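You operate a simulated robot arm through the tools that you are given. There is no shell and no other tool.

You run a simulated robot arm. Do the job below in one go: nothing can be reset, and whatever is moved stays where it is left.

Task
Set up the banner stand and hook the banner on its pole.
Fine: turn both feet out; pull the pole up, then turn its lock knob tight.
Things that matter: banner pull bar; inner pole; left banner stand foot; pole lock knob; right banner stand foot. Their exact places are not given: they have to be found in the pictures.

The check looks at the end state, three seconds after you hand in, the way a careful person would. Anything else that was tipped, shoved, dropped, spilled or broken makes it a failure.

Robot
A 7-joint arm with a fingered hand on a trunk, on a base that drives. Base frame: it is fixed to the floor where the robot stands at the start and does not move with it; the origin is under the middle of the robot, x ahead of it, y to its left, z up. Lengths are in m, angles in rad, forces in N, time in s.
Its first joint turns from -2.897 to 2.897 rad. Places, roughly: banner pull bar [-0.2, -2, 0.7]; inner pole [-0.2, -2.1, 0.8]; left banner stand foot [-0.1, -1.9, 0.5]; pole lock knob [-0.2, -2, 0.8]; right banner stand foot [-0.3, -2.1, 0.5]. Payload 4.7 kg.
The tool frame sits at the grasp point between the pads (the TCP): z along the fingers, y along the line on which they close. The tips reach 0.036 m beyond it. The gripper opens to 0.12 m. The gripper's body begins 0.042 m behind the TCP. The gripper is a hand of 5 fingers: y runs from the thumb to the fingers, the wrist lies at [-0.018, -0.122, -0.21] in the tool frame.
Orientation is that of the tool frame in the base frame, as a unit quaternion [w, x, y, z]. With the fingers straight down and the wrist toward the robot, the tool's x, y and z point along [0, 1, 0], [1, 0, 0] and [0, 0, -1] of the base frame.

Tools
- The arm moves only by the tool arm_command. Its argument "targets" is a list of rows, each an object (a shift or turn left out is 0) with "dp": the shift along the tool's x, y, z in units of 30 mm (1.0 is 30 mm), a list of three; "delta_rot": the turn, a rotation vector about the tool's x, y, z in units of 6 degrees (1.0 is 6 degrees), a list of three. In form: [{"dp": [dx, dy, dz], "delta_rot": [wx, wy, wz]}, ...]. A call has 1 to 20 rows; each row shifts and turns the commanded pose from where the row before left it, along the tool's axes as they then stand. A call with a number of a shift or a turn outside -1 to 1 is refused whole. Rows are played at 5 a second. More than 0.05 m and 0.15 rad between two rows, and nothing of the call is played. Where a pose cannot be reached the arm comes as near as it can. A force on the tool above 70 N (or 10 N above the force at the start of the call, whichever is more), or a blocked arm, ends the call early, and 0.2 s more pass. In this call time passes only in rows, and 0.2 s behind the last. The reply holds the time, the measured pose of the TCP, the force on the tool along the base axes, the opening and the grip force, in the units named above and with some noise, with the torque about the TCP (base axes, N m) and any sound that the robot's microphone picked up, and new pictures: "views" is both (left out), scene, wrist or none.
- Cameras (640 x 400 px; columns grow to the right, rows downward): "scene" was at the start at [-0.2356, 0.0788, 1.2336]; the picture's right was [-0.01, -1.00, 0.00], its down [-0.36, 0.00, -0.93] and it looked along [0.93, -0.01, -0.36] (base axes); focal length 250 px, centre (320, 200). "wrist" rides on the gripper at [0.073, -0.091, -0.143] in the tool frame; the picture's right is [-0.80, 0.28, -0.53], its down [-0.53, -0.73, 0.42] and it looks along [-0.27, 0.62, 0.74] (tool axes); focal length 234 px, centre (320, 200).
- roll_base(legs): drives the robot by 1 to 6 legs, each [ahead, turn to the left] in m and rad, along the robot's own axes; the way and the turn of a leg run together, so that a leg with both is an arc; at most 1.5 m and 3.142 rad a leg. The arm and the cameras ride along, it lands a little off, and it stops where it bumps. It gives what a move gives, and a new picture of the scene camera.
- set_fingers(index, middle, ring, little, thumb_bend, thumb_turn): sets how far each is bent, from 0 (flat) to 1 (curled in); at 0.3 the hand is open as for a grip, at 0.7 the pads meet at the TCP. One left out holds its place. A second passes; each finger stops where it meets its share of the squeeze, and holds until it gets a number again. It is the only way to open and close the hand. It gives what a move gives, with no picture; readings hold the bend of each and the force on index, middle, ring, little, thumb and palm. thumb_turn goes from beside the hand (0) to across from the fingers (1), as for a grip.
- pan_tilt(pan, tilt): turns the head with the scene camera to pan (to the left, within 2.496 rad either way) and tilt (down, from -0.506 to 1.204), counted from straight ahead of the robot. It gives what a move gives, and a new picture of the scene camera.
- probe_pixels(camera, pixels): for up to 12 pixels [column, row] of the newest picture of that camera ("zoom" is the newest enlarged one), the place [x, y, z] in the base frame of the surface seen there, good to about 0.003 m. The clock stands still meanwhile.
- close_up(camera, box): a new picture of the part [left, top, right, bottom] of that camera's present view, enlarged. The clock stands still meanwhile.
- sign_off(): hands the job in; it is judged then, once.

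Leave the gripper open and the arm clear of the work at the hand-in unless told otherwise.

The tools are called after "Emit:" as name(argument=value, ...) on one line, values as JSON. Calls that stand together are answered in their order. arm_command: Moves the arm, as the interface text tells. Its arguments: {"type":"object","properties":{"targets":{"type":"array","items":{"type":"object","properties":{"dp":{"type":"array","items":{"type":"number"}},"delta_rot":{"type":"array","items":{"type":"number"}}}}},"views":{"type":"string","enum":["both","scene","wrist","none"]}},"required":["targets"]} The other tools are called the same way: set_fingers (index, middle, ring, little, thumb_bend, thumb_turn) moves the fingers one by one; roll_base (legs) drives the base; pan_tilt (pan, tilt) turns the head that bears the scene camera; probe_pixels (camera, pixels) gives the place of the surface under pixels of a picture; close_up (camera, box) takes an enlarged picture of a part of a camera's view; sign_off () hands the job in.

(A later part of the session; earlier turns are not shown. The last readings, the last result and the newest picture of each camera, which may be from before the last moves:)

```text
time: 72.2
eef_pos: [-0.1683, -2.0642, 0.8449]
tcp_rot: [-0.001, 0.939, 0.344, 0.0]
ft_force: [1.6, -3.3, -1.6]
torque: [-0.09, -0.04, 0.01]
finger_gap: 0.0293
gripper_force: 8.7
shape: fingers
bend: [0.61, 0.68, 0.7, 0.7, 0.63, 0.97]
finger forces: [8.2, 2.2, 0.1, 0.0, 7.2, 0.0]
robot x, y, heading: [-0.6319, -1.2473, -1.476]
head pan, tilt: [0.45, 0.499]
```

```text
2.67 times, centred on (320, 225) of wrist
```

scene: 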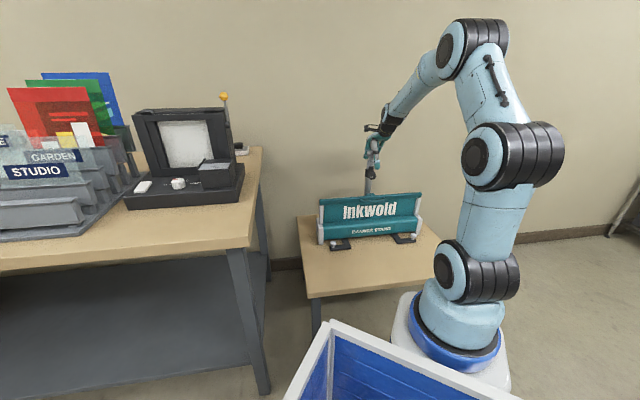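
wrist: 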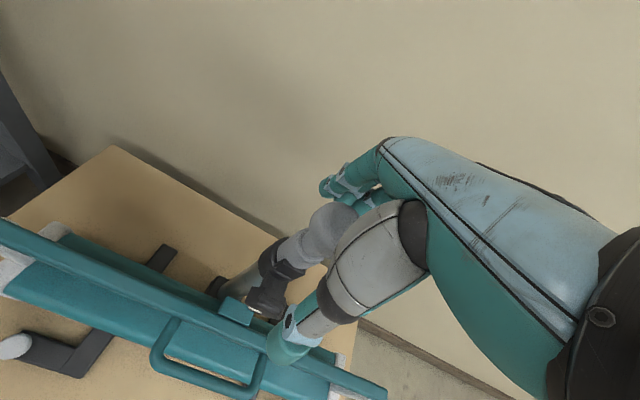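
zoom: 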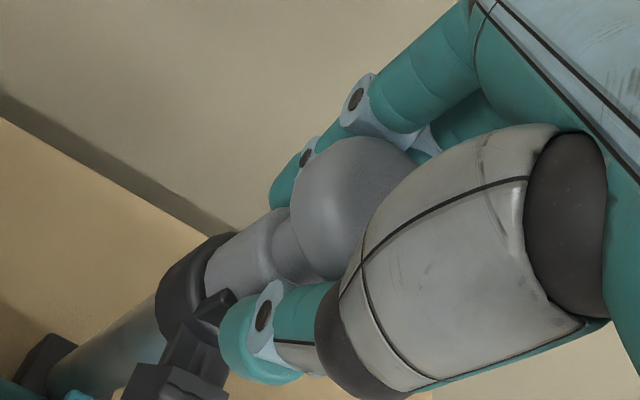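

Gripped: index 8 N, thumb 7 N below the head. I pull up 3 cm first and check.

Emit:
arm_command(targets=[{"dp": [0, 0, -0.5]}, {"dp": [0, 0, -0.5]}], views="wrist")

Emit:
close_up(camera="scene", box=[330, 110, 430, 190])

```text
time: 72.8
eef_pos: [-0.1682, -2.0655, 0.8716]
tcp_rot: [0.0, 0.939, 0.344, 0.0]
ft_force: [3.0, -2.3, -0.4]
torque: [-0.08, -0.16, 0.05]
finger_gap: 0.0292
gripper_force: 8.7
shape: fingers
bend: [0.6, 0.68, 0.7, 0.7, 0.64, 0.97]
finger forces: [9.5, 1.6, 0.0, 0.0, 7.0, 0.1]
robot x, y, heading: [-0.631, -1.2476, -1.475]
head pan, tilt: [0.45, 0.499]
```

wrist: 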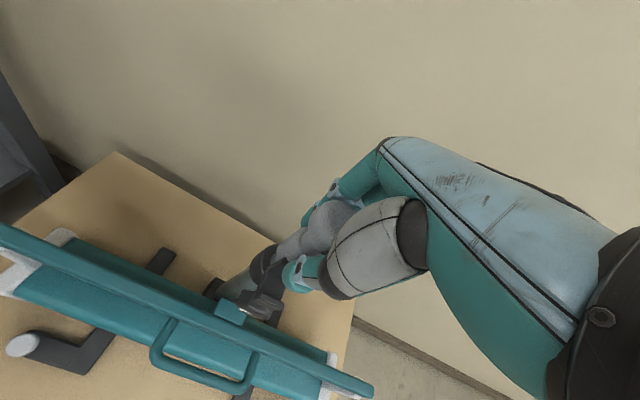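

```text
5.00 times, centred on (380, 150) of scene
```

zoom: 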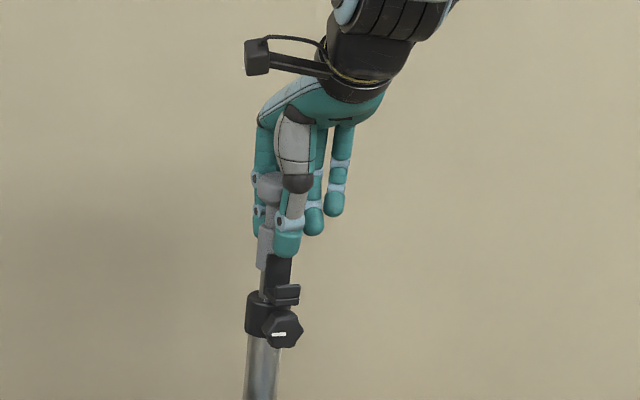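

The inner pole rises easily, and a black bracket (hook) on the inner pole rises with it. I keep pulling up.

Emit:
arm_command(targets=[{"dp": [0, 0, -0.7]}, {"dp": [0, 0, -0.7]}, {"dp": [0, 0, -0.7]}, {"dp": [0, 0, -0.7]}], views="none")

Emit:
close_up(camera="scene", box=[330, 80, 430, 190])

```text
time: 73.8
eef_pos: [-0.1703, -2.0664, 0.9574]
tcp_rot: [0.001, 0.939, 0.345, -0.001]
ft_force: [3.8, 3.9, 0.4]
torque: [0.11, -0.07, 0.06]
finger_gap: 0.0292
gripper_force: 8.3
shape: fingers
bend: [0.61, 0.69, 0.7, 0.7, 0.64, 0.97]
finger forces: [8.1, 0.9, 0.0, 0.0, 8.9, 0.0]
robot x, y, heading: [-0.6288, -1.2493, -1.475]
head pan, tilt: [0.45, 0.499]
```

```text
3.64 times, centred on (380, 135) of scene
```

zoom: 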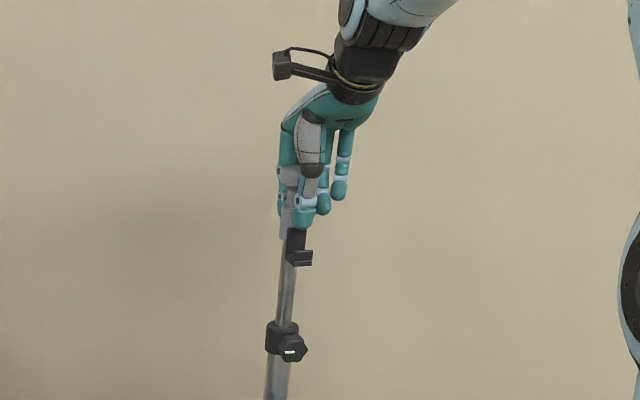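

Raised by 11 cm with almost no force. I continue upward in steps, looking for the end stop.

Emit:
arm_command(targets=[{"dp": [0, 0, -0.6]}, {"dp": [0, 0, -0.6]}, {"dp": [0, 0, -0.6]}, {"dp": [0, 0, -0.6]}], views="none")

Emit:
close_up(camera="scene", box=[320, 50, 440, 190])

```text
time: 74.8
eef_pos: [-0.1674, -2.0677, 1.0291]
tcp_rot: [0.001, 0.939, 0.344, 0.0]
ft_force: [-1.0, -1.5, 0.8]
torque: [0.0, -0.02, -0.02]
finger_gap: 0.0295
gripper_force: 9.5
shape: fingers
bend: [0.62, 0.7, 0.7, 0.7, 0.63, 0.97]
finger forces: [8.0, 2.2, 0.0, 0.1, 8.4, 0.0]
robot x, y, heading: [-0.631, -1.2464, -1.479]
head pan, tilt: [0.45, 0.499]
```

```text
2.86 times, centred on (380, 120) of scene
```

zoom: 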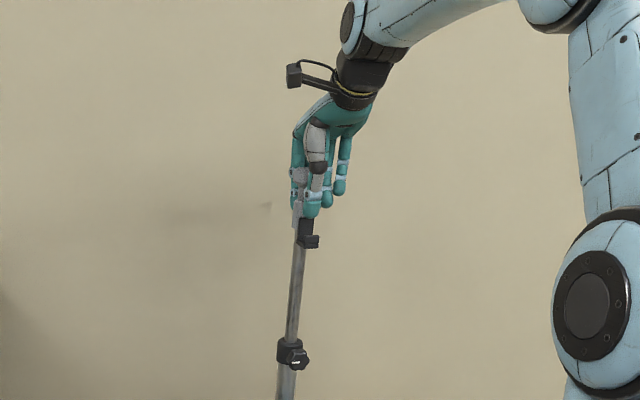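

Emit:
arm_command(targets=[{"dp": [0, 0, -0.4]}, {"dp": [0, 0, -0.4]}], views="none")

Emit:
arm_command(targets=[{"dp": [0, 0, -0.4]}, {"dp": [0, 0, -0.4]}], views="wrist")

Emit:
close_up(camera="scene", box=[320, 50, 440, 250])

```text
time: 75.4
eef_pos: [-0.1683, -2.067, 1.0504]
tcp_rot: [0.0, 0.939, 0.344, 0.0]
ft_force: [-0.9, -4.0, -2.0]
torque: [-0.14, 0.01, 0.01]
finger_gap: 0.0292
gripper_force: 9.4
shape: fingers
bend: [0.61, 0.69, 0.7, 0.7, 0.63, 0.97]
finger forces: [8.7, 3.1, 0.0, 0.1, 7.4, 0.0]
robot x, y, heading: [-0.6312, -1.2486, -1.479]
head pan, tilt: [0.45, 0.499]
```

```text
time: 76.0
eef_pos: [-0.1684, -2.0674, 1.076]
tcp_rot: [0.0, 0.939, 0.345, 0.0]
ft_force: [-1.4, -4.2, -1.3]
torque: [-0.15, 0.03, -0.04]
finger_gap: 0.0295
gripper_force: 9.4
shape: fingers
bend: [0.61, 0.69, 0.7, 0.7, 0.63, 0.97]
finger forces: [8.3, 3.3, 0.0, 0.1, 7.8, 0.1]
robot x, y, heading: [-0.6323, -1.2467, -1.478]
head pan, tilt: [0.45, 0.499]
```

wrist: 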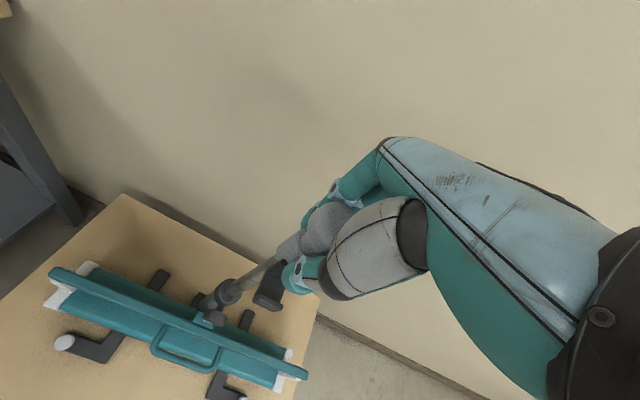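

```text
2.00 times, centred on (380, 150) of scene
```

zoom: 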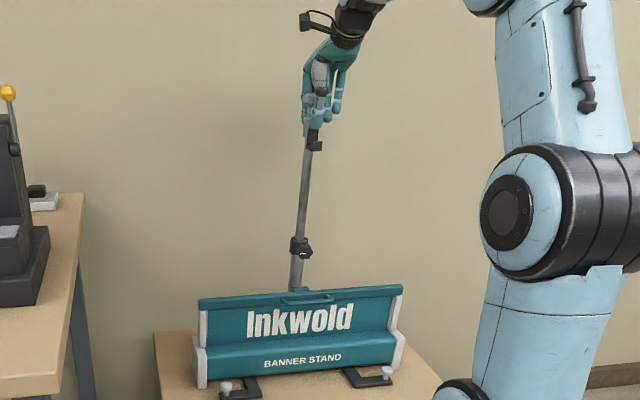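

Raised by 23 cm; still free. I continue in small steps.

Emit:
arm_command(targets=[{"dp": [0, 0, -0.35]}, {"dp": [0, 0, -0.35]}], views="none")

Emit:
arm_command(targets=[{"dp": [0, 0, -0.35]}, {"dp": [0, 0, -0.35]}], views="none")

Emit:
close_up(camera="scene", box=[320, 30, 440, 230])

```text
time: 76.6
eef_pos: [-0.1696, -2.0671, 1.097]
tcp_rot: [0.001, 0.939, 0.345, 0.0]
ft_force: [0.3, -2.1, -1.6]
torque: [-0.03, -0.01, -0.01]
finger_gap: 0.0295
gripper_force: 9.5
shape: fingers
bend: [0.61, 0.69, 0.7, 0.7, 0.63, 0.97]
finger forces: [8.5, 2.2, 0.1, 0.0, 7.5, 0.0]
robot x, y, heading: [-0.6302, -1.2507, -1.474]
head pan, tilt: [0.45, 0.499]
```

```text
time: 77.2
eef_pos: [-0.1697, -2.066, 1.1172]
tcp_rot: [0.0, 0.939, 0.344, 0.0]
ft_force: [2.1, -2.6, -2.2]
torque: [-0.11, -0.04, -0.03]
finger_gap: 0.0294
gripper_force: 9.1
shape: fingers
bend: [0.61, 0.69, 0.7, 0.7, 0.63, 0.97]
finger forces: [8.7, 1.7, 0.0, 0.0, 7.4, 0.0]
robot x, y, heading: [-0.631, -1.2484, -1.479]
head pan, tilt: [0.45, 0.499]
```

```text
2.00 times, centred on (380, 130) of scene
```

zoom: 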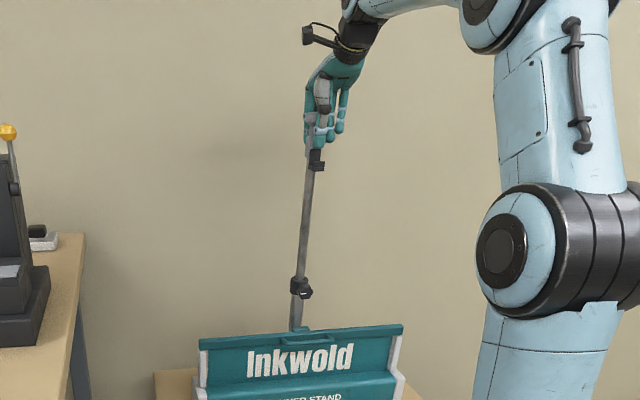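

Emit:
arm_command(targets=[{"dp": [0, 0, -0.3]}], views="none")

Emit:
arm_command(targets=[{"dp": [0, 0, -0.3]}], views="none")

Emit:
arm_command(targets=[{"dp": [0, 0, -0.3]}], views="none")

Emit:
close_up(camera="scene", box=[320, 30, 440, 230])

```text
time: 77.6
eef_pos: [-0.1688, -2.0673, 1.1285]
tcp_rot: [0.002, 0.939, 0.345, 0.002]
ft_force: [-0.6, 0.9, 0.6]
torque: [0.07, 0.02, 0.0]
finger_gap: 0.0293
gripper_force: 8.9
shape: fingers
bend: [0.61, 0.69, 0.7, 0.7, 0.63, 0.97]
finger forces: [7.4, 1.5, 0.0, 0.0, 9.2, 0.0]
robot x, y, heading: [-0.6311, -1.2458, -1.477]
head pan, tilt: [0.45, 0.499]
```

```text
time: 78.0
eef_pos: [-0.1699, -2.0676, 1.1351]
tcp_rot: [0.001, 0.939, 0.345, 0.0]
ft_force: [-0.1, -3.3, -0.9]
torque: [-0.12, 0.02, 0.0]
finger_gap: 0.0292
gripper_force: 9.6
shape: fingers
bend: [0.61, 0.69, 0.7, 0.7, 0.64, 0.97]
finger forces: [9.0, 2.7, 0.0, 0.1, 7.3, 0.0]
robot x, y, heading: [-0.6305, -1.2466, -1.48]
head pan, tilt: [0.45, 0.499]
```

```text
time: 78.4
eef_pos: [-0.1683, -2.0657, 1.1446]
tcp_rot: [0.0, 0.939, 0.344, 0.0]
ft_force: [-3.6, -3.3, 0.1]
torque: [-0.1, 0.12, 0.0]
finger_gap: 0.0294
gripper_force: 10.1
shape: fingers
bend: [0.61, 0.69, 0.7, 0.7, 0.63, 0.97]
finger forces: [7.6, 3.8, 0.0, 0.1, 8.8, 0.1]
robot x, y, heading: [-0.6327, -1.2481, -1.476]
head pan, tilt: [0.45, 0.499]
```

```text
2.00 times, centred on (380, 130) of scene
```

zoom: 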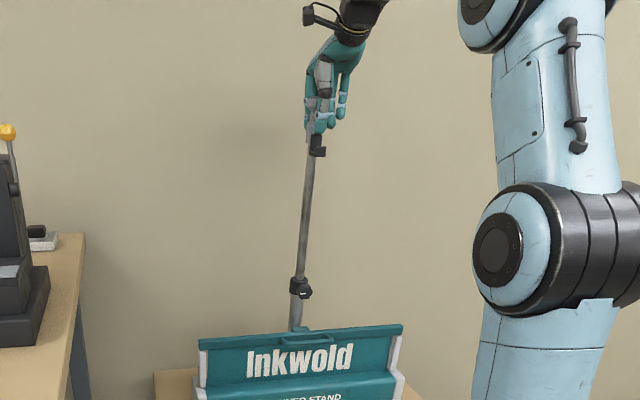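

Emit:
arm_command(targets=[{"dp": [0, 0, -0.25]}], views="none")

Emit:
arm_command(targets=[{"dp": [0, 0, -0.25]}], views="none")

Emit:
close_up(camera="scene", box=[340, 60, 400, 200])

Emit:
close_up(camera="wrist", box=[20, 140, 360, 400])

```text
time: 78.8
eef_pos: [-0.1679, -2.0659, 1.1521]
tcp_rot: [0.0, 0.939, 0.344, 0.001]
ft_force: [-4.8, -5.5, -0.8]
torque: [-0.16, 0.16, -0.04]
finger_gap: 0.0293
gripper_force: 10.3
shape: fingers
bend: [0.61, 0.69, 0.7, 0.7, 0.64, 0.97]
finger forces: [7.8, 4.6, 0.1, 0.0, 8.2, 0.1]
robot x, y, heading: [-0.6304, -1.2487, -1.478]
head pan, tilt: [0.45, 0.499]
```

```text
time: 79.2
eef_pos: [-0.169, -2.0655, 1.1585]
tcp_rot: [0.001, 0.939, 0.345, 0.0]
ft_force: [-4.7, -6.4, -1.2]
torque: [-0.19, 0.09, 0.0]
finger_gap: 0.0292
gripper_force: 10.2
shape: fingers
bend: [0.61, 0.69, 0.7, 0.7, 0.64, 0.97]
finger forces: [8.4, 4.5, 0.1, 0.0, 7.6, 0.1]
robot x, y, heading: [-0.6331, -1.2486, -1.478]
head pan, tilt: [0.45, 0.499]
```

```text
2.86 times, centred on (370, 130) of scene
```

zoom: 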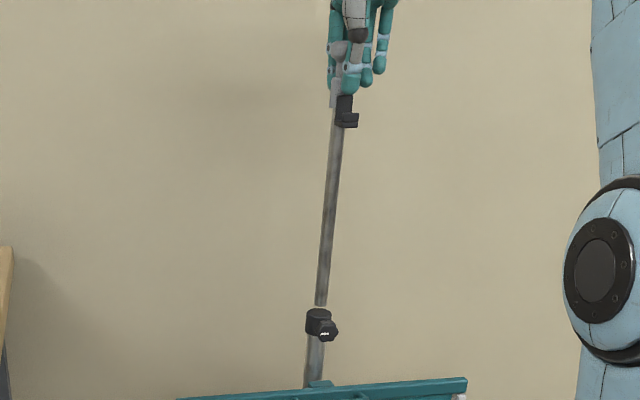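

```text
1.54 times, centred on (190, 270) of wrist
```

zoom: 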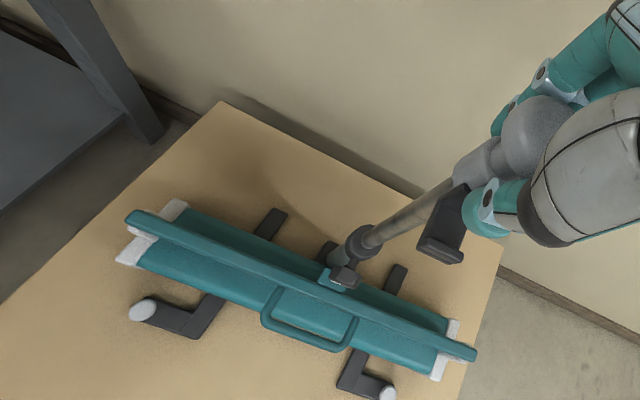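

A light band has appeared on the inner pole just above the collar (zoom (320, 304)). I look closer.

Emit:
close_up(camera="scene", box=[350, 155, 382, 185])

Emit:
close_up(camera="scene", box=[350, 60, 390, 110])

```text
13.33 times, centred on (366, 170) of scene
```

zoom: 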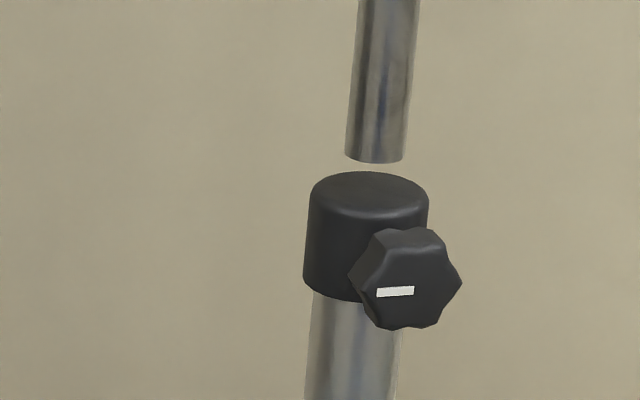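

```text
8.00 times, centred on (370, 85) of scene
```

zoom: 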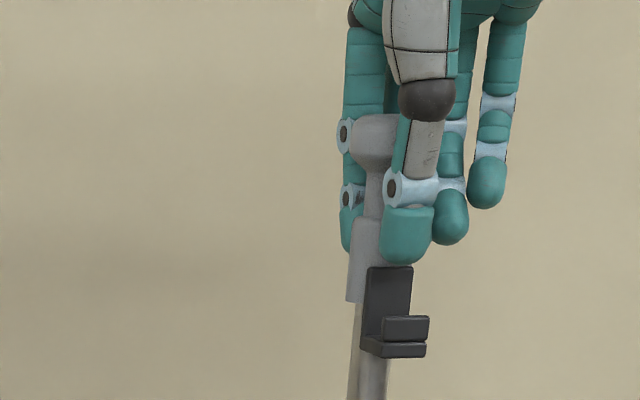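

The inner tube's lower end is now visible about 1 cm above the collar — it has been drawn too far. I probe exact heights before lowering it again.

Emit:
probe_pixels(camera="zoom", pixels=[[390, 275], [390, 300], [405, 325], [405, 338], [400, 350], [375, 350], [420, 322], [375, 380], [372, 200], [360, 290], [370, 140], [388, 345]])

Emit:
close_up(camera="scene", box=[350, 155, 382, 185])

Emit:
probe_pixels(camera="zoom", pixels=[[375, 155], [375, 140], [370, 185], [355, 250], [350, 320], [405, 275], [395, 292], [380, 240], [430, 300], [375, 100]])

```text
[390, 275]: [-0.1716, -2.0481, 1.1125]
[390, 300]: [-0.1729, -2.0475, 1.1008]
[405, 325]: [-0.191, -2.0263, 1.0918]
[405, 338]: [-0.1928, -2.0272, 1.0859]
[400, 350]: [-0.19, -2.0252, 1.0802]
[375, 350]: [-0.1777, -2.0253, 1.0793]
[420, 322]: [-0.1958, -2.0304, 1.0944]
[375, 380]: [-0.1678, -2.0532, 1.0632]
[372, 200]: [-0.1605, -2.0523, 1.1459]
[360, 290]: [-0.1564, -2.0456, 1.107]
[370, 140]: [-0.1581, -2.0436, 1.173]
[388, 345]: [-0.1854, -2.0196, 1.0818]
```

```text
13.33 times, centred on (366, 170) of scene
```

zoom: 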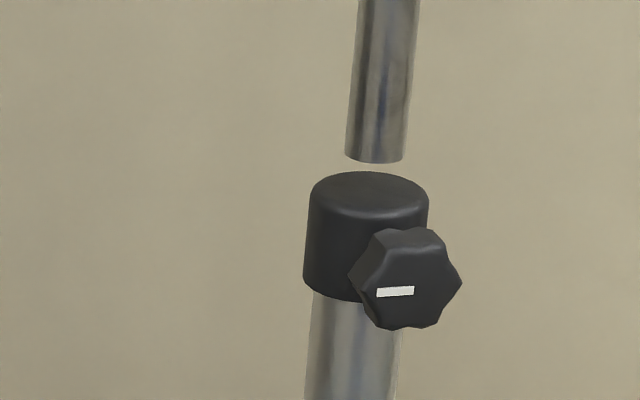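

```text
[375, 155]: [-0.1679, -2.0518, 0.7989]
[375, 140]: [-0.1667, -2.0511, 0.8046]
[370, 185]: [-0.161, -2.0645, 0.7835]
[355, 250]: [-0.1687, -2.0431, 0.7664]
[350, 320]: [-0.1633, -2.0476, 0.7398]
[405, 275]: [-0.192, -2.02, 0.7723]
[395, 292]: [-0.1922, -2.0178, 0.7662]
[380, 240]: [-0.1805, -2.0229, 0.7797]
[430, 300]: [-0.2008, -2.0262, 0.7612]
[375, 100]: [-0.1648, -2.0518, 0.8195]
```

The inner tube's end is at z≈0.796, collar top at 0.784. Before lowering, I check with a very small further lift whether there is an end stop right here.

Emit:
arm_command(targets=[{"dp": [0, 0, -0.2]}], views="none")

Emit:
arm_command(targets=[{"dp": [0, 0, -0.2]}], views="none")

```text
time: 79.6
eef_pos: [-0.1692, -2.0648, 1.1652]
tcp_rot: [-0.001, 0.939, 0.344, -0.001]
ft_force: [-1.0, -8.3, -0.9]
torque: [-0.3, 0.03, -0.06]
finger_gap: 0.0298
gripper_force: 10.1
shape: fingers
bend: [0.6, 0.69, 0.7, 0.7, 0.64, 0.98]
finger forces: [9.7, 5.1, 0.0, 0.0, 6.3, 0.1]
robot x, y, heading: [-0.6353, -1.2521, -1.481]
head pan, tilt: [0.45, 0.499]
```

```text
time: 80.0
eef_pos: [-0.1689, -2.0638, 1.1717]
tcp_rot: [0.0, 0.939, 0.344, 0.0]
ft_force: [-3.1, -5.9, -0.5]
torque: [-0.2, 0.09, 0.0]
finger_gap: 0.0293
gripper_force: 10.0
shape: fingers
bend: [0.61, 0.69, 0.7, 0.7, 0.64, 0.98]
finger forces: [8.3, 4.5, 0.0, 0.0, 7.6, 0.0]
robot x, y, heading: [-0.6296, -1.2472, -1.477]
head pan, tilt: [0.45, 0.499]
```

Emit:
arm_command(targets=[{"dp": [0, 0, -0.25]}], views="none")

Emit:
arm_command(targets=[{"dp": [0, 0, -0.25]}], views="none")

Emit:
close_up(camera="scene", box=[350, 150, 382, 180])

```text
time: 80.4
eef_pos: [-0.1691, -2.065, 1.1784]
tcp_rot: [0.0, 0.939, 0.345, 0.0]
ft_force: [-4.7, -4.1, -1.1]
torque: [-0.13, 0.17, -0.01]
finger_gap: 0.029
gripper_force: 9.9
shape: fingers
bend: [0.61, 0.69, 0.7, 0.7, 0.64, 0.97]
finger forces: [7.6, 4.2, 0.0, 0.0, 8.7, 0.0]
robot x, y, heading: [-0.6306, -1.2501, -1.474]
head pan, tilt: [0.45, 0.499]
```

```text
time: 80.8
eef_pos: [-0.1684, -2.065, 1.1869]
tcp_rot: [0.0, 0.938, 0.346, 0.0]
ft_force: [-4.6, -7.7, -0.8]
torque: [-0.19, 0.16, -0.06]
finger_gap: 0.0296
gripper_force: 10.6
shape: fingers
bend: [0.61, 0.69, 0.7, 0.7, 0.64, 0.98]
finger forces: [8.5, 5.3, 0.0, 0.1, 7.4, 0.0]
robot x, y, heading: [-0.6328, -1.2485, -1.477]
head pan, tilt: [0.45, 0.499]
```

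```text
13.33 times, centred on (366, 165) of scene
```

zoom: 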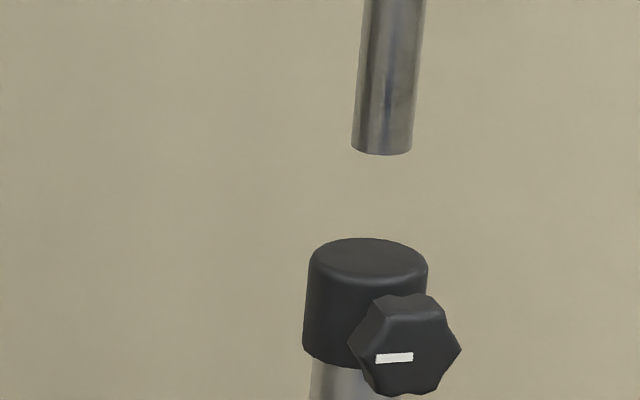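

No stop yet; lateral forces show it is still guided. I go on a little in small steps to find out whether the travel has an end.

Emit:
arm_command(targets=[{"dp": [0, 0, -0.3]}], views="none")

Emit:
arm_command(targets=[{"dp": [0, 0, -0.3]}], views="none")

Emit:
close_up(camera="scene", box=[330, 30, 410, 190])

```text
time: 81.2
eef_pos: [-0.1688, -2.0654, 1.1973]
tcp_rot: [0.001, 0.939, 0.344, 0.001]
ft_force: [-2.1, -9.0, 1.6]
torque: [-0.26, 0.08, -0.02]
finger_gap: 0.0292
gripper_force: 10.5
shape: fingers
bend: [0.61, 0.69, 0.7, 0.7, 0.64, 0.98]
finger forces: [9.3, 5.6, 0.0, 0.0, 7.3, 0.0]
robot x, y, heading: [-0.6302, -1.2501, -1.48]
head pan, tilt: [0.45, 0.499]
```

```text
time: 81.6
eef_pos: [-0.1689, -2.0649, 1.2042]
tcp_rot: [0.0, 0.939, 0.344, -0.001]
ft_force: [-1.9, -6.1, 0.5]
torque: [-0.21, 0.07, -0.01]
finger_gap: 0.0294
gripper_force: 10.7
shape: fingers
bend: [0.61, 0.69, 0.7, 0.7, 0.64, 0.98]
finger forces: [8.9, 4.8, 0.1, 0.0, 7.5, 0.0]
robot x, y, heading: [-0.6335, -1.2447, -1.478]
head pan, tilt: [0.45, 0.499]
```

```text
2.50 times, centred on (370, 110) of scene
```

zoom: 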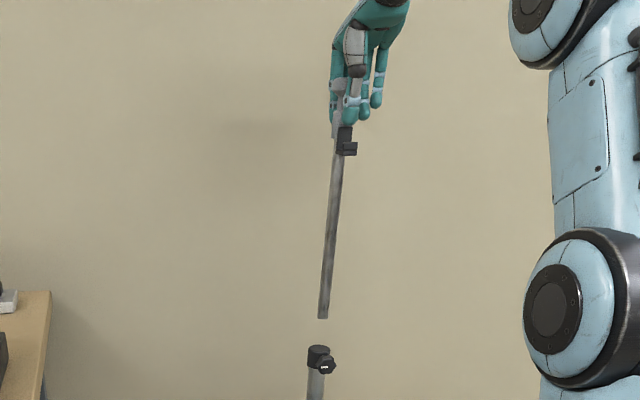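

Still no end of travel at 36 cm (the tube end is well out of the collar). I probe a bit further for an end stop before deciding on the height.

Emit:
arm_command(targets=[{"dp": [0, 0, -0.35]}], views="none")

Emit:
arm_command(targets=[{"dp": [0, 0, -0.35]}], views="none")

Emit:
arm_command(targets=[{"dp": [0, 0, -0.35]}], views="none")

Emit:
close_up(camera="scene", box=[330, 20, 410, 190])

```text
time: 82.0
eef_pos: [-0.169, -2.0654, 1.2139]
tcp_rot: [-0.001, 0.939, 0.344, -0.001]
ft_force: [-2.1, -2.5, -13.1]
torque: [-0.19, 0.01, 0.03]
finger_gap: 0.0294
gripper_force: 9.7
shape: fingers
bend: [0.61, 0.68, 0.7, 0.7, 0.63, 0.97]
finger forces: [7.2, 3.2, 0.1, 0.0, 8.8, 0.0]
robot x, y, heading: [-0.6339, -1.2497, -1.476]
head pan, tilt: [0.45, 0.499]
```

```text
time: 82.4
eef_pos: [-0.1694, -2.0644, 1.2244]
tcp_rot: [-0.002, 0.938, 0.345, 0.0]
ft_force: [1.0, 2.5, -14.9]
torque: [-0.01, 0.17, -0.01]
finger_gap: 0.0259
gripper_force: 9.3
shape: fingers
bend: [0.62, 0.7, 0.7, 0.7, 0.64, 0.97]
finger forces: [10.2, 0.0, 0.1, 0.0, 8.6, 0.0]
robot x, y, heading: [-0.6325, -1.2479, -1.475]
head pan, tilt: [0.45, 0.499]
```

```text
time: 82.8
eef_pos: [-0.1688, -2.0647, 1.2337]
tcp_rot: [-0.003, 0.938, 0.346, 0.0]
ft_force: [3.4, 3.2, -23.3]
torque: [0.0, 0.12, 0.01]
finger_gap: 0.0301
gripper_force: 12.1
shape: fingers
bend: [0.61, 0.7, 0.7, 0.7, 0.63, 0.96]
finger forces: [13.2, 0.1, 0.0, 0.0, 10.9, 0.0]
robot x, y, heading: [-0.6305, -1.248, -1.473]
head pan, tilt: [0.45, 0.499]
```

```text
2.35 times, centred on (370, 105) of scene
```

zoom: 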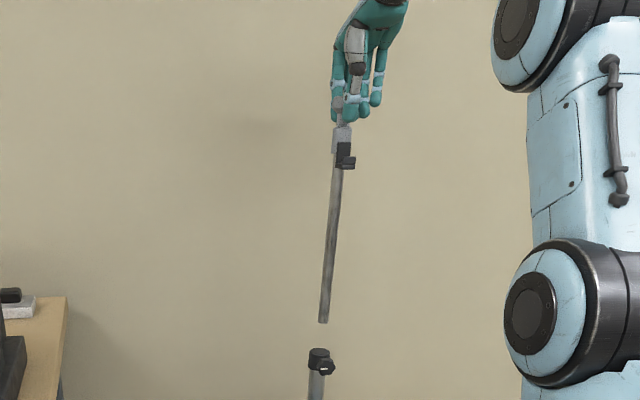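

Now there is a definite end stop at about 0.36 m of travel (pull force 13–23 N, hand slid a bit up the neck). So the pole is guided over its whole travel and fully up here. I ease off a little and open the hand to see whether it stays.

Emit:
arm_command(targets=[{"dp": [0, 0, 0.3]}], views="none")

Emit:
set_fingers(index=0.3, middle=0.3, ring=0.3, little=0.3, thumb_bend=0.3)

Emit:
close_up(camera="scene", box=[330, 20, 410, 190])

```text
time: 83.2
eef_pos: [-0.1703, -2.0639, 1.2313]
tcp_rot: [0.003, 0.939, 0.344, 0.001]
ft_force: [5.9, -1.6, 1.6]
torque: [-0.03, -0.06, -0.05]
finger_gap: 0.0292
gripper_force: 11.3
shape: fingers
bend: [0.6, 0.7, 0.7, 0.7, 0.65, 0.96]
finger forces: [14.2, 0.0, 0.1, 0.0, 8.1, 0.0]
robot x, y, heading: [-0.6332, -1.2506, -1.477]
head pan, tilt: [0.45, 0.499]
```

```text
time: 84.2
eef_pos: [-0.1703, -2.0633, 1.2269]
tcp_rot: [0.0, 0.939, 0.344, 0.0]
ft_force: [-0.2, -0.3, -0.2]
torque: [0.0, 0.05, 0.01]
finger_gap: 0.1217
gripper_force: 0.0
shape: fingers
bend: [0.3, 0.3, 0.3, 0.3, 0.3, 0.97]
finger forces: [0.0, 0.0, 0.0, 0.0, 0.0, 0.0]
robot x, y, heading: [-0.6286, -1.2491, -1.477]
head pan, tilt: [0.45, 0.499]
```

```text
2.35 times, centred on (370, 105) of scene
```

zoom: 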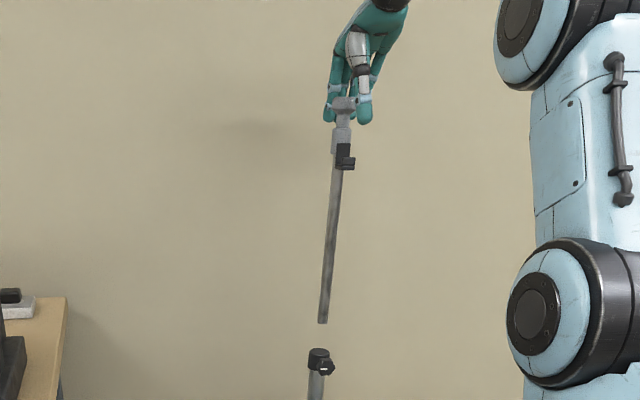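

The pole stays up by itself. I withdraw the hand sideways and go to a free spot in front of the stand, to re-orient it for turning the knob.

Emit:
arm_command(targets=[{"dp": [-1, 0, 0]}, {"dp": [-1, 0, 0]}, {"dp": [-1, 0, 0]}, {"dp": [-1, 0, 0]}, {"dp": [-0.5, -1, 0.6]}, {"dp": [0, -1, 0.7]}, {"dp": [0, -1, 0.7]}, {"dp": [0, -1, 0.7]}, {"dp": [0, -1, 0.7]}, {"dp": [0, -1, 0.7]}, {"dp": [0, -1, 0.7]}, {"dp": [0, -1, 0.7]}, {"dp": [0.8, -0.8, 0.5]}, {"dp": [0.8, -0.8, 0.5]}], views="both")

Emit:
close_up(camera="wrist", box=[180, 0, 380, 130])

```text
time: 87.2
eef_pos: [-0.4216, -1.9002, 1.0305]
tcp_rot: [0.0, 0.939, 0.345, 0.0]
ft_force: [0.0, 0.0, -1.0]
torque: [0.01, -0.01, -0.03]
finger_gap: 0.1221
gripper_force: 0.1
shape: fingers
bend: [0.3, 0.3, 0.3, 0.3, 0.3, 0.98]
finger forces: [0.0, 0.0, 0.0, 0.0, 0.0, 0.1]
robot x, y, heading: [-0.6333, -1.2481, -1.475]
head pan, tilt: [0.45, 0.499]
```

scene: 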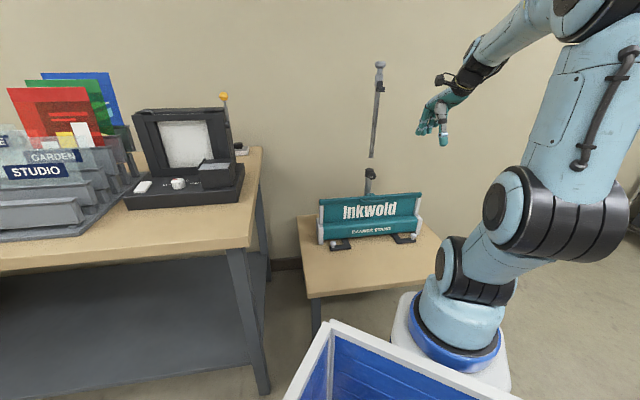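
wrist: 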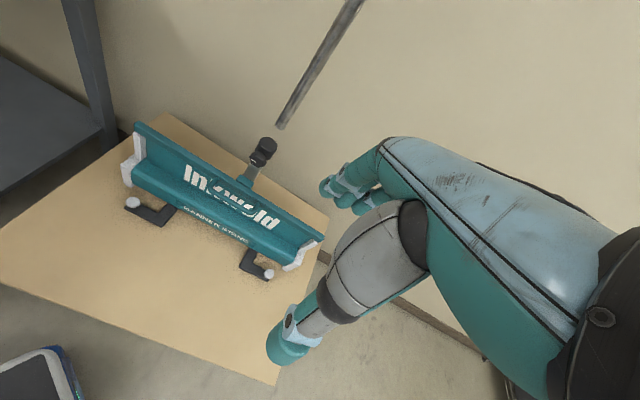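

```text
3.08 times, centred on (280, 65) of wrist
```

zoom: 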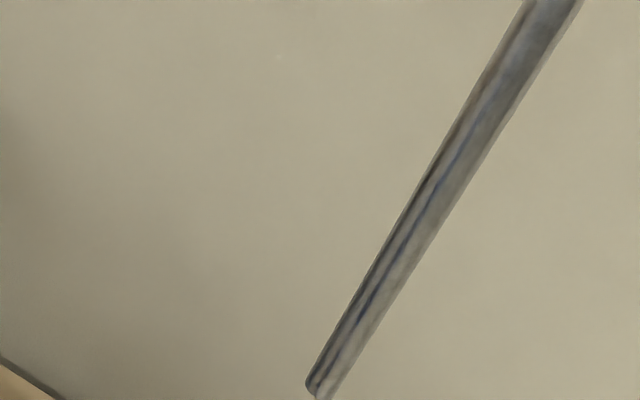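

The pole is staying up. I take a close-up of the hook bracket and verify its height.

Emit:
close_up(camera="scene", box=[360, 55, 400, 105])

Emit:
probe_pixels(camera="zoom", pixels=[[312, 80], [312, 65], [300, 150], [320, 215], [330, 240], [345, 255], [345, 270], [340, 280], [300, 300], [360, 258], [325, 275], [335, 262]])

```text
8.00 times, centred on (380, 80) of scene
```

zoom: 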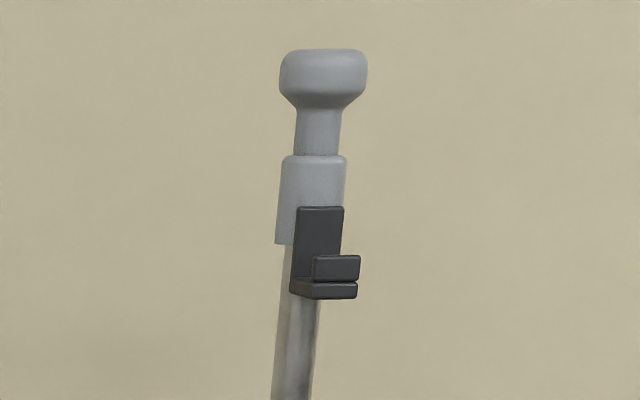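

```text
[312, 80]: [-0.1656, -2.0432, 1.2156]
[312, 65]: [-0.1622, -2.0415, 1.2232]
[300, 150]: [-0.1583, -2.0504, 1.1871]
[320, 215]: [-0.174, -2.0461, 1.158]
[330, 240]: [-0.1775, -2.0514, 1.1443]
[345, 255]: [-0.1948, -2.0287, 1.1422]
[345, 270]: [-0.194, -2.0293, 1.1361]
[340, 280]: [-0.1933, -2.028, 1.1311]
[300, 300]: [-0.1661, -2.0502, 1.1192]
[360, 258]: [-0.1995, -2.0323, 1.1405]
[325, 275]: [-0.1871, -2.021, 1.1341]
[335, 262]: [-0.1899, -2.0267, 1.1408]
```

The bracket is a J-shaped hook: plate at u≈-0.052, lip at u≈-0.027, lip top z≈1.143. For the knob I need the fingers pointing at the stand with the thumb above: a half turn of the hand about its wrist axis. I try the first half of it in the negative sense.

Emit:
arm_command(targets=[{"dp": [0, -1, 0]}, {"dp": [0, -1, 0]}, {"delta_rot": [0, -0.95, -0.95]}, {"delta_rot": [0, -0.95, -0.95]}, {"delta_rot": [0, -0.95, -0.95]}, {"delta_rot": [0, -0.95, -0.95]}, {"delta_rot": [0, -0.95, -0.95]}, {"delta_rot": [0, -0.95, -0.95]}, {"delta_rot": [0, -0.95, -0.95]}, {"delta_rot": [0, -0.95, -0.95]}, {"delta_rot": [0, -0.95, -0.95]}, {"delta_rot": [0, -0.95, -0.95]}, {"delta_rot": [0, -0.95, -0.95]}], views="both")

```text
time: 90.0
eef_pos: [-0.4608, -1.8566, 1.0319]
tcp_rot: [0.17, 0.501, 0.71, -0.464]
ft_force: [-0.6, 0.3, 0.0]
torque: [-0.01, 0.02, -0.01]
finger_gap: 0.1223
gripper_force: 0.2
shape: fingers
bend: [0.3, 0.3, 0.3, 0.3, 0.3, 0.98]
finger forces: [0.0, 0.0, 0.0, 0.1, 0.0, 0.1]
robot x, y, heading: [-0.6292, -1.2464, -1.478]
head pan, tilt: [0.45, 0.499]
```

scene: 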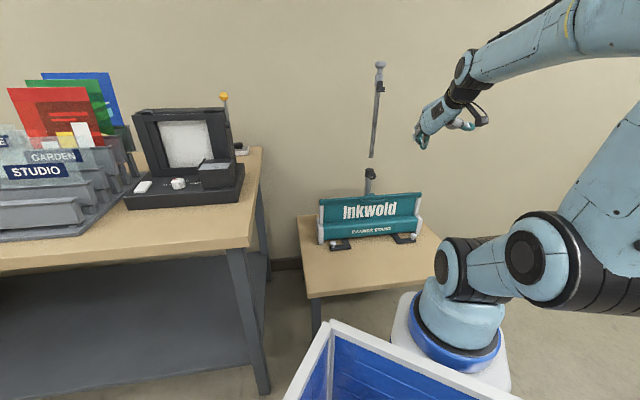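
wrist: 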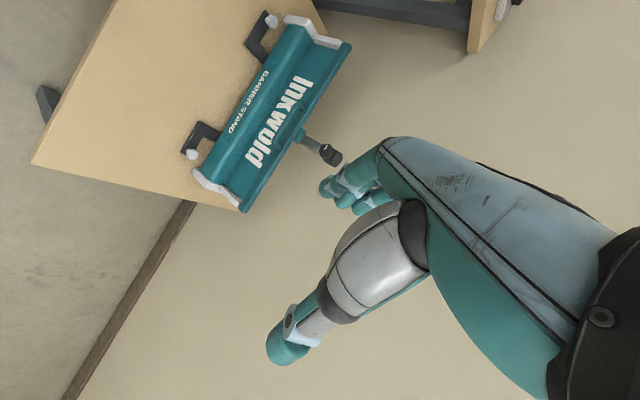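

That worked without limit. I turn through the second half.

Emit:
arm_command(targets=[{"delta_rot": [0, -0.95, -0.95]}, {"delta_rot": [0, -0.95, -0.95]}, {"delta_rot": [0, -0.95, -0.95]}, {"delta_rot": [0, -0.95, -0.95]}, {"delta_rot": [0, -0.95, -0.95]}, {"delta_rot": [0, -0.95, -0.95]}, {"delta_rot": [0, -0.95, -0.95]}, {"delta_rot": [0, -0.95, -0.95]}, {"delta_rot": [0, -0.95, -0.95]}, {"delta_rot": [0, -0.95, -0.95]}, {"delta_rot": [0, -0.95, -0.95]}], views="both")

```text
time: 92.4
eef_pos: [-0.391, -1.8185, 1.0366]
tcp_rot: [0.24, -0.153, 0.693, -0.662]
ft_force: [-0.3, -0.1, 0.9]
torque: [-0.01, 0.01, -0.01]
finger_gap: 0.1224
gripper_force: 0.0
shape: fingers
bend: [0.3, 0.3, 0.3, 0.3, 0.3, 0.98]
finger forces: [0.0, 0.0, 0.0, 0.0, 0.1, 0.1]
out of reach, approached as far as the arm can: row 8, 9, 10, 11
robot x, y, heading: [-0.6326, -1.2462, -1.482]
head pan, tilt: [0.45, 0.499]
```

scene: 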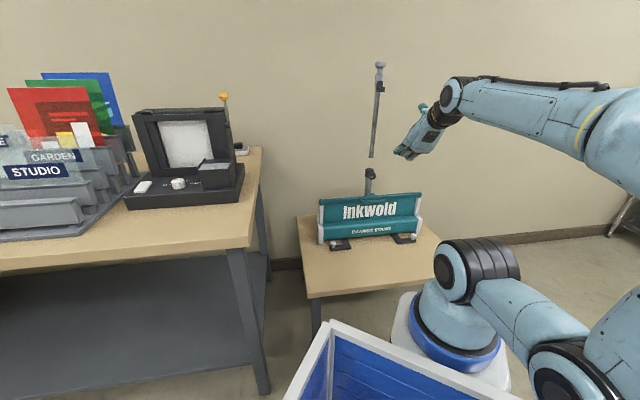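
wrist: 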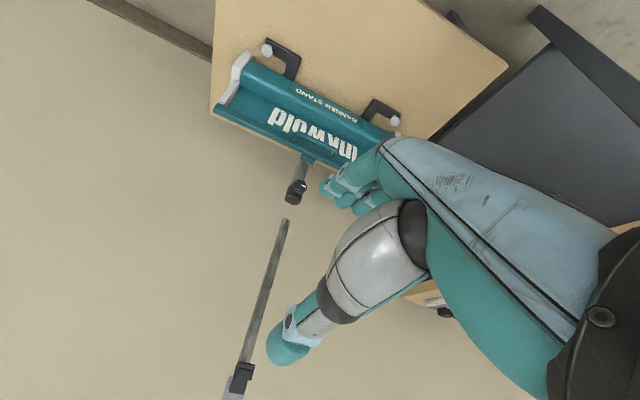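

The half turn is nearly complete (fingers toward the stand, thumb above; limit reached a few degrees short). I move down toward a point in front of the knob and check the pose there.

Emit:
arm_command(targets=[{"dp": [-0.05, 0.88, 0.3]}, {"dp": [-0.05, 0.88, 0.3]}, {"dp": [-0.05, 0.88, 0.3]}, {"dp": [-0.05, 0.88, 0.3]}, {"dp": [-0.05, 0.88, 0.3]}, {"dp": [-0.05, 0.88, 0.3]}, {"dp": [-0.05, 0.88, 0.3]}, {"dp": [-0.05, 0.88, 0.3]}], views="both")

```text
time: 94.2
eef_pos: [-0.3222, -1.8543, 0.8275]
tcp_rot: [0.24, -0.152, 0.694, -0.662]
ft_force: [0.3, 0.6, 0.2]
torque: [0.01, -0.03, -0.02]
finger_gap: 0.1225
gripper_force: 0.0
shape: fingers
bend: [0.3, 0.3, 0.3, 0.3, 0.3, 0.98]
finger forces: [0.0, 0.1, 0.0, 0.0, 0.0, 0.1]
robot x, y, heading: [-0.631, -1.2483, -1.476]
head pan, tilt: [0.45, 0.499]
```

scene: 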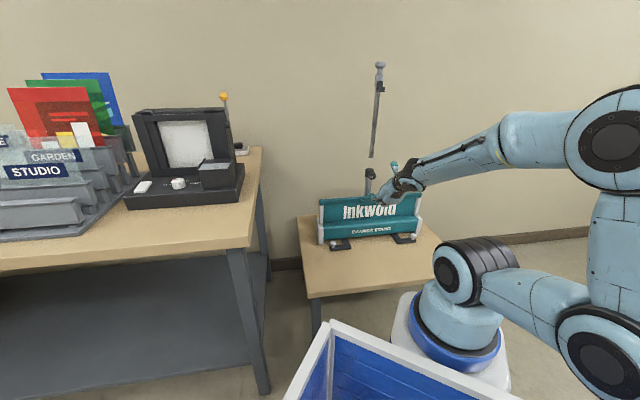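
wrist: 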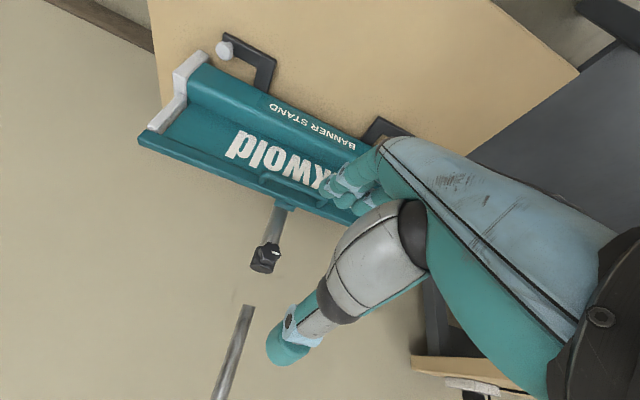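

The hand is at s≈0, u≈0.19, z≈0.83 in the wanted attitude but with 7° yaw error. I correct the yaw and half-close index, middle and thumb (ring and little curled) so the opening (~0.065 m) just fits around the knob and stays clear of the handle.

Emit:
arm_command(targets=[{"delta_rot": [0, -0.6, 0]}, {"delta_rot": [0, -0.6, 0]}], views="none")

Emit:
set_fingers(index=0.48, middle=0.48, ring=1.0, little=1.0, thumb_bend=0.48)

Emit:
close_up(camera="scene", box=[330, 130, 450, 230])

Emit:
close_up(camera="wrist", box=[220, 150, 420, 380])

```text
time: 94.8
eef_pos: [-0.3216, -1.856, 0.8279]
tcp_rot: [0.282, -0.195, 0.677, -0.651]
ft_force: [-0.6, 0.7, 0.3]
torque: [0.0, -0.03, -0.03]
finger_gap: 0.1225
gripper_force: 0.2
shape: fingers
bend: [0.3, 0.3, 0.3, 0.3, 0.3, 0.98]
finger forces: [0.1, 0.0, 0.0, 0.1, 0.1, 0.0]
robot x, y, heading: [-0.6295, -1.2459, -1.478]
head pan, tilt: [0.45, 0.499]
```

```text
time: 95.8
eef_pos: [-0.3209, -1.855, 0.8278]
tcp_rot: [0.283, -0.194, 0.677, -0.651]
ft_force: [0.3, 0.0, -0.7]
torque: [0.01, 0.05, 0.01]
finger_gap: 0.0696
gripper_force: 0.1
shape: fingers
bend: [0.48, 0.48, 1.0, 1.0, 0.48, 0.98]
finger forces: [0.0, 0.1, 0.0, 0.0, 0.0, 0.0]
robot x, y, heading: [-0.6287, -1.2501, -1.478]
head pan, tilt: [0.45, 0.499]
```

```text
4.00 times, centred on (390, 180) of scene
```

zoom: 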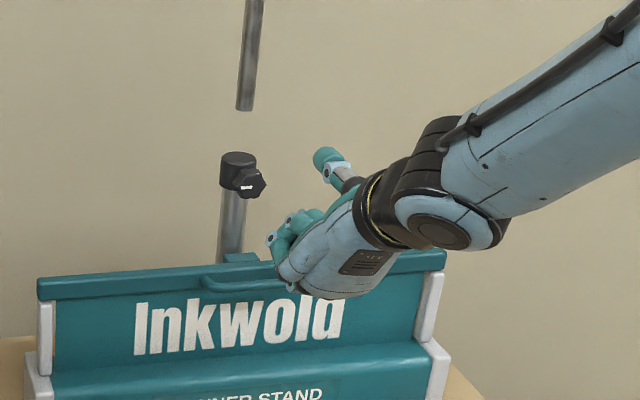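

```text
1.74 times, centred on (320, 265) of wrist
```

zoom: 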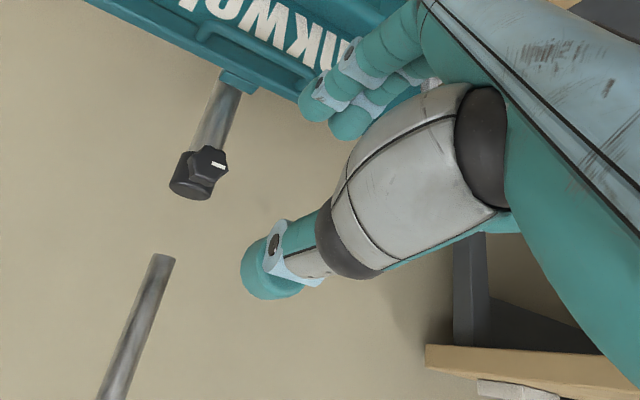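

The attitude is exactly square now. I probe thumb and finger tips and the knob to align them.

Emit:
probe_pixels(camera="zoom", pixels=[[262, 285], [255, 262], [285, 240], [312, 108], [345, 125], [305, 90], [212, 165], [205, 160], [195, 165], [222, 168], [190, 190], [300, 130]])

Emit:
close_up(camera="scene", box=[360, 150, 420, 200])

Emit:
probe_pixels(camera="zoom", pixels=[[145, 185], [125, 175], [165, 185], [142, 160], [142, 212], [345, 130], [325, 110], [345, 105], [240, 280], [265, 260], [235, 300], [255, 320]])

```text
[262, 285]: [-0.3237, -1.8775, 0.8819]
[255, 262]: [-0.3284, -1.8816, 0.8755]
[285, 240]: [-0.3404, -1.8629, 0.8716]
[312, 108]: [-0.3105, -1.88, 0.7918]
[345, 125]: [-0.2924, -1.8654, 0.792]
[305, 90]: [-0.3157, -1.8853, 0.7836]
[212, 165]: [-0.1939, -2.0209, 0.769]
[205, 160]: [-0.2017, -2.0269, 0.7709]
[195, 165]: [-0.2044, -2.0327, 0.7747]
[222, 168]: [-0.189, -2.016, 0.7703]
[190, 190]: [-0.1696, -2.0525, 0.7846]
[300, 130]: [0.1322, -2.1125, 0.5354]
```

```text
8.00 times, centred on (390, 175) of scene
```

zoom: 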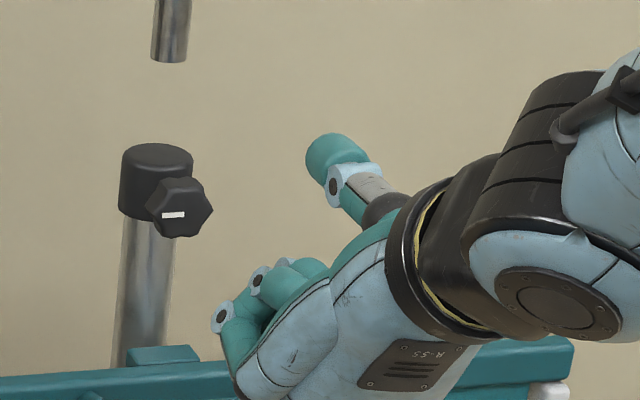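

```text
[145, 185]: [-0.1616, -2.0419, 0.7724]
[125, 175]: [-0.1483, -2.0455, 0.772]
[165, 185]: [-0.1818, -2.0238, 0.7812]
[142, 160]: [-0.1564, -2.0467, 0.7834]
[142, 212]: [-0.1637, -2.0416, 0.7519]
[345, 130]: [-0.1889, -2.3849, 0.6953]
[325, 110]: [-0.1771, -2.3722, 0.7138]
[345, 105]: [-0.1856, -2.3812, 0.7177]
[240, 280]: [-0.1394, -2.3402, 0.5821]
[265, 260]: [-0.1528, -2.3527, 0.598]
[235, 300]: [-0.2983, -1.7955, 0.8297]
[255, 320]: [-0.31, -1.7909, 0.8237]
```

I check the underside of the hand (it must clear the pull-bar handle at z≈0.68).

Emit:
probe_pixels(camera="zoom", pixels=[[238, 375], [228, 350], [250, 390], [300, 392], [217, 318], [240, 300], [270, 380], [330, 385], [245, 350], [262, 283]])

```text
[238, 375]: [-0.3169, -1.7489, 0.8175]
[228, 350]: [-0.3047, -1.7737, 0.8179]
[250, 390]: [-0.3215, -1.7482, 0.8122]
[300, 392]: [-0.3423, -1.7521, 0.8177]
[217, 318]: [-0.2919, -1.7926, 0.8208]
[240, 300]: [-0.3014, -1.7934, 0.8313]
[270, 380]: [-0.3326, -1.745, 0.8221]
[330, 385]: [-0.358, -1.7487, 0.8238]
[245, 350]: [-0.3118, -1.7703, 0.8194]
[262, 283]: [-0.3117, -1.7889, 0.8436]
```

Clearance is fine. I go to the pre-approach point in front of the knob (u≈0.10, z≈0.767).

Emit:
arm_command(targets=[{"dp": [0.142, 0.671, 0.98]}, {"dp": [0.142, 0.671, 0.98]}, {"dp": [0.142, 0.671, 0.98]}], views="wrist")

Emit:
close_up(camera="scene", box=[340, 140, 420, 200])

```text
time: 96.6
eef_pos: [-0.2671, -1.9273, 0.7693]
tcp_rot: [0.282, -0.195, 0.677, -0.652]
ft_force: [-0.2, -0.4, 0.5]
torque: [0.01, 0.04, 0.04]
finger_gap: 0.0697
gripper_force: 0.1
shape: fingers
bend: [0.48, 0.48, 1.0, 1.0, 0.48, 0.98]
finger forces: [0.1, 0.1, 0.0, 0.0, 0.1, 0.0]
robot x, y, heading: [-0.6319, -1.2472, -1.474]
head pan, tilt: [0.45, 0.499]
```

wrist: 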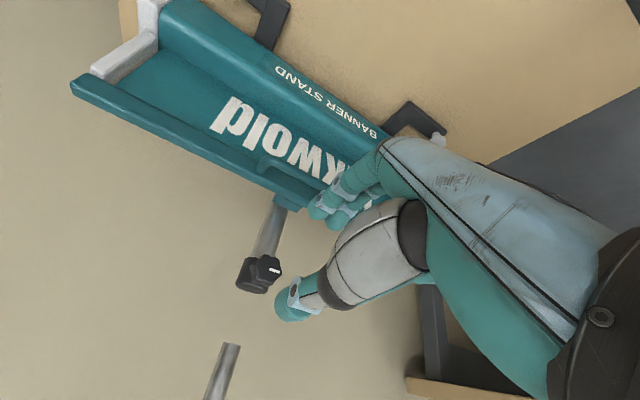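

```text
6.67 times, centred on (380, 170) of scene
```

zoom: 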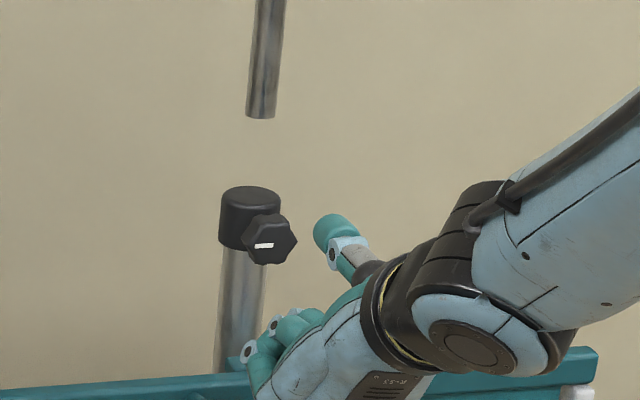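

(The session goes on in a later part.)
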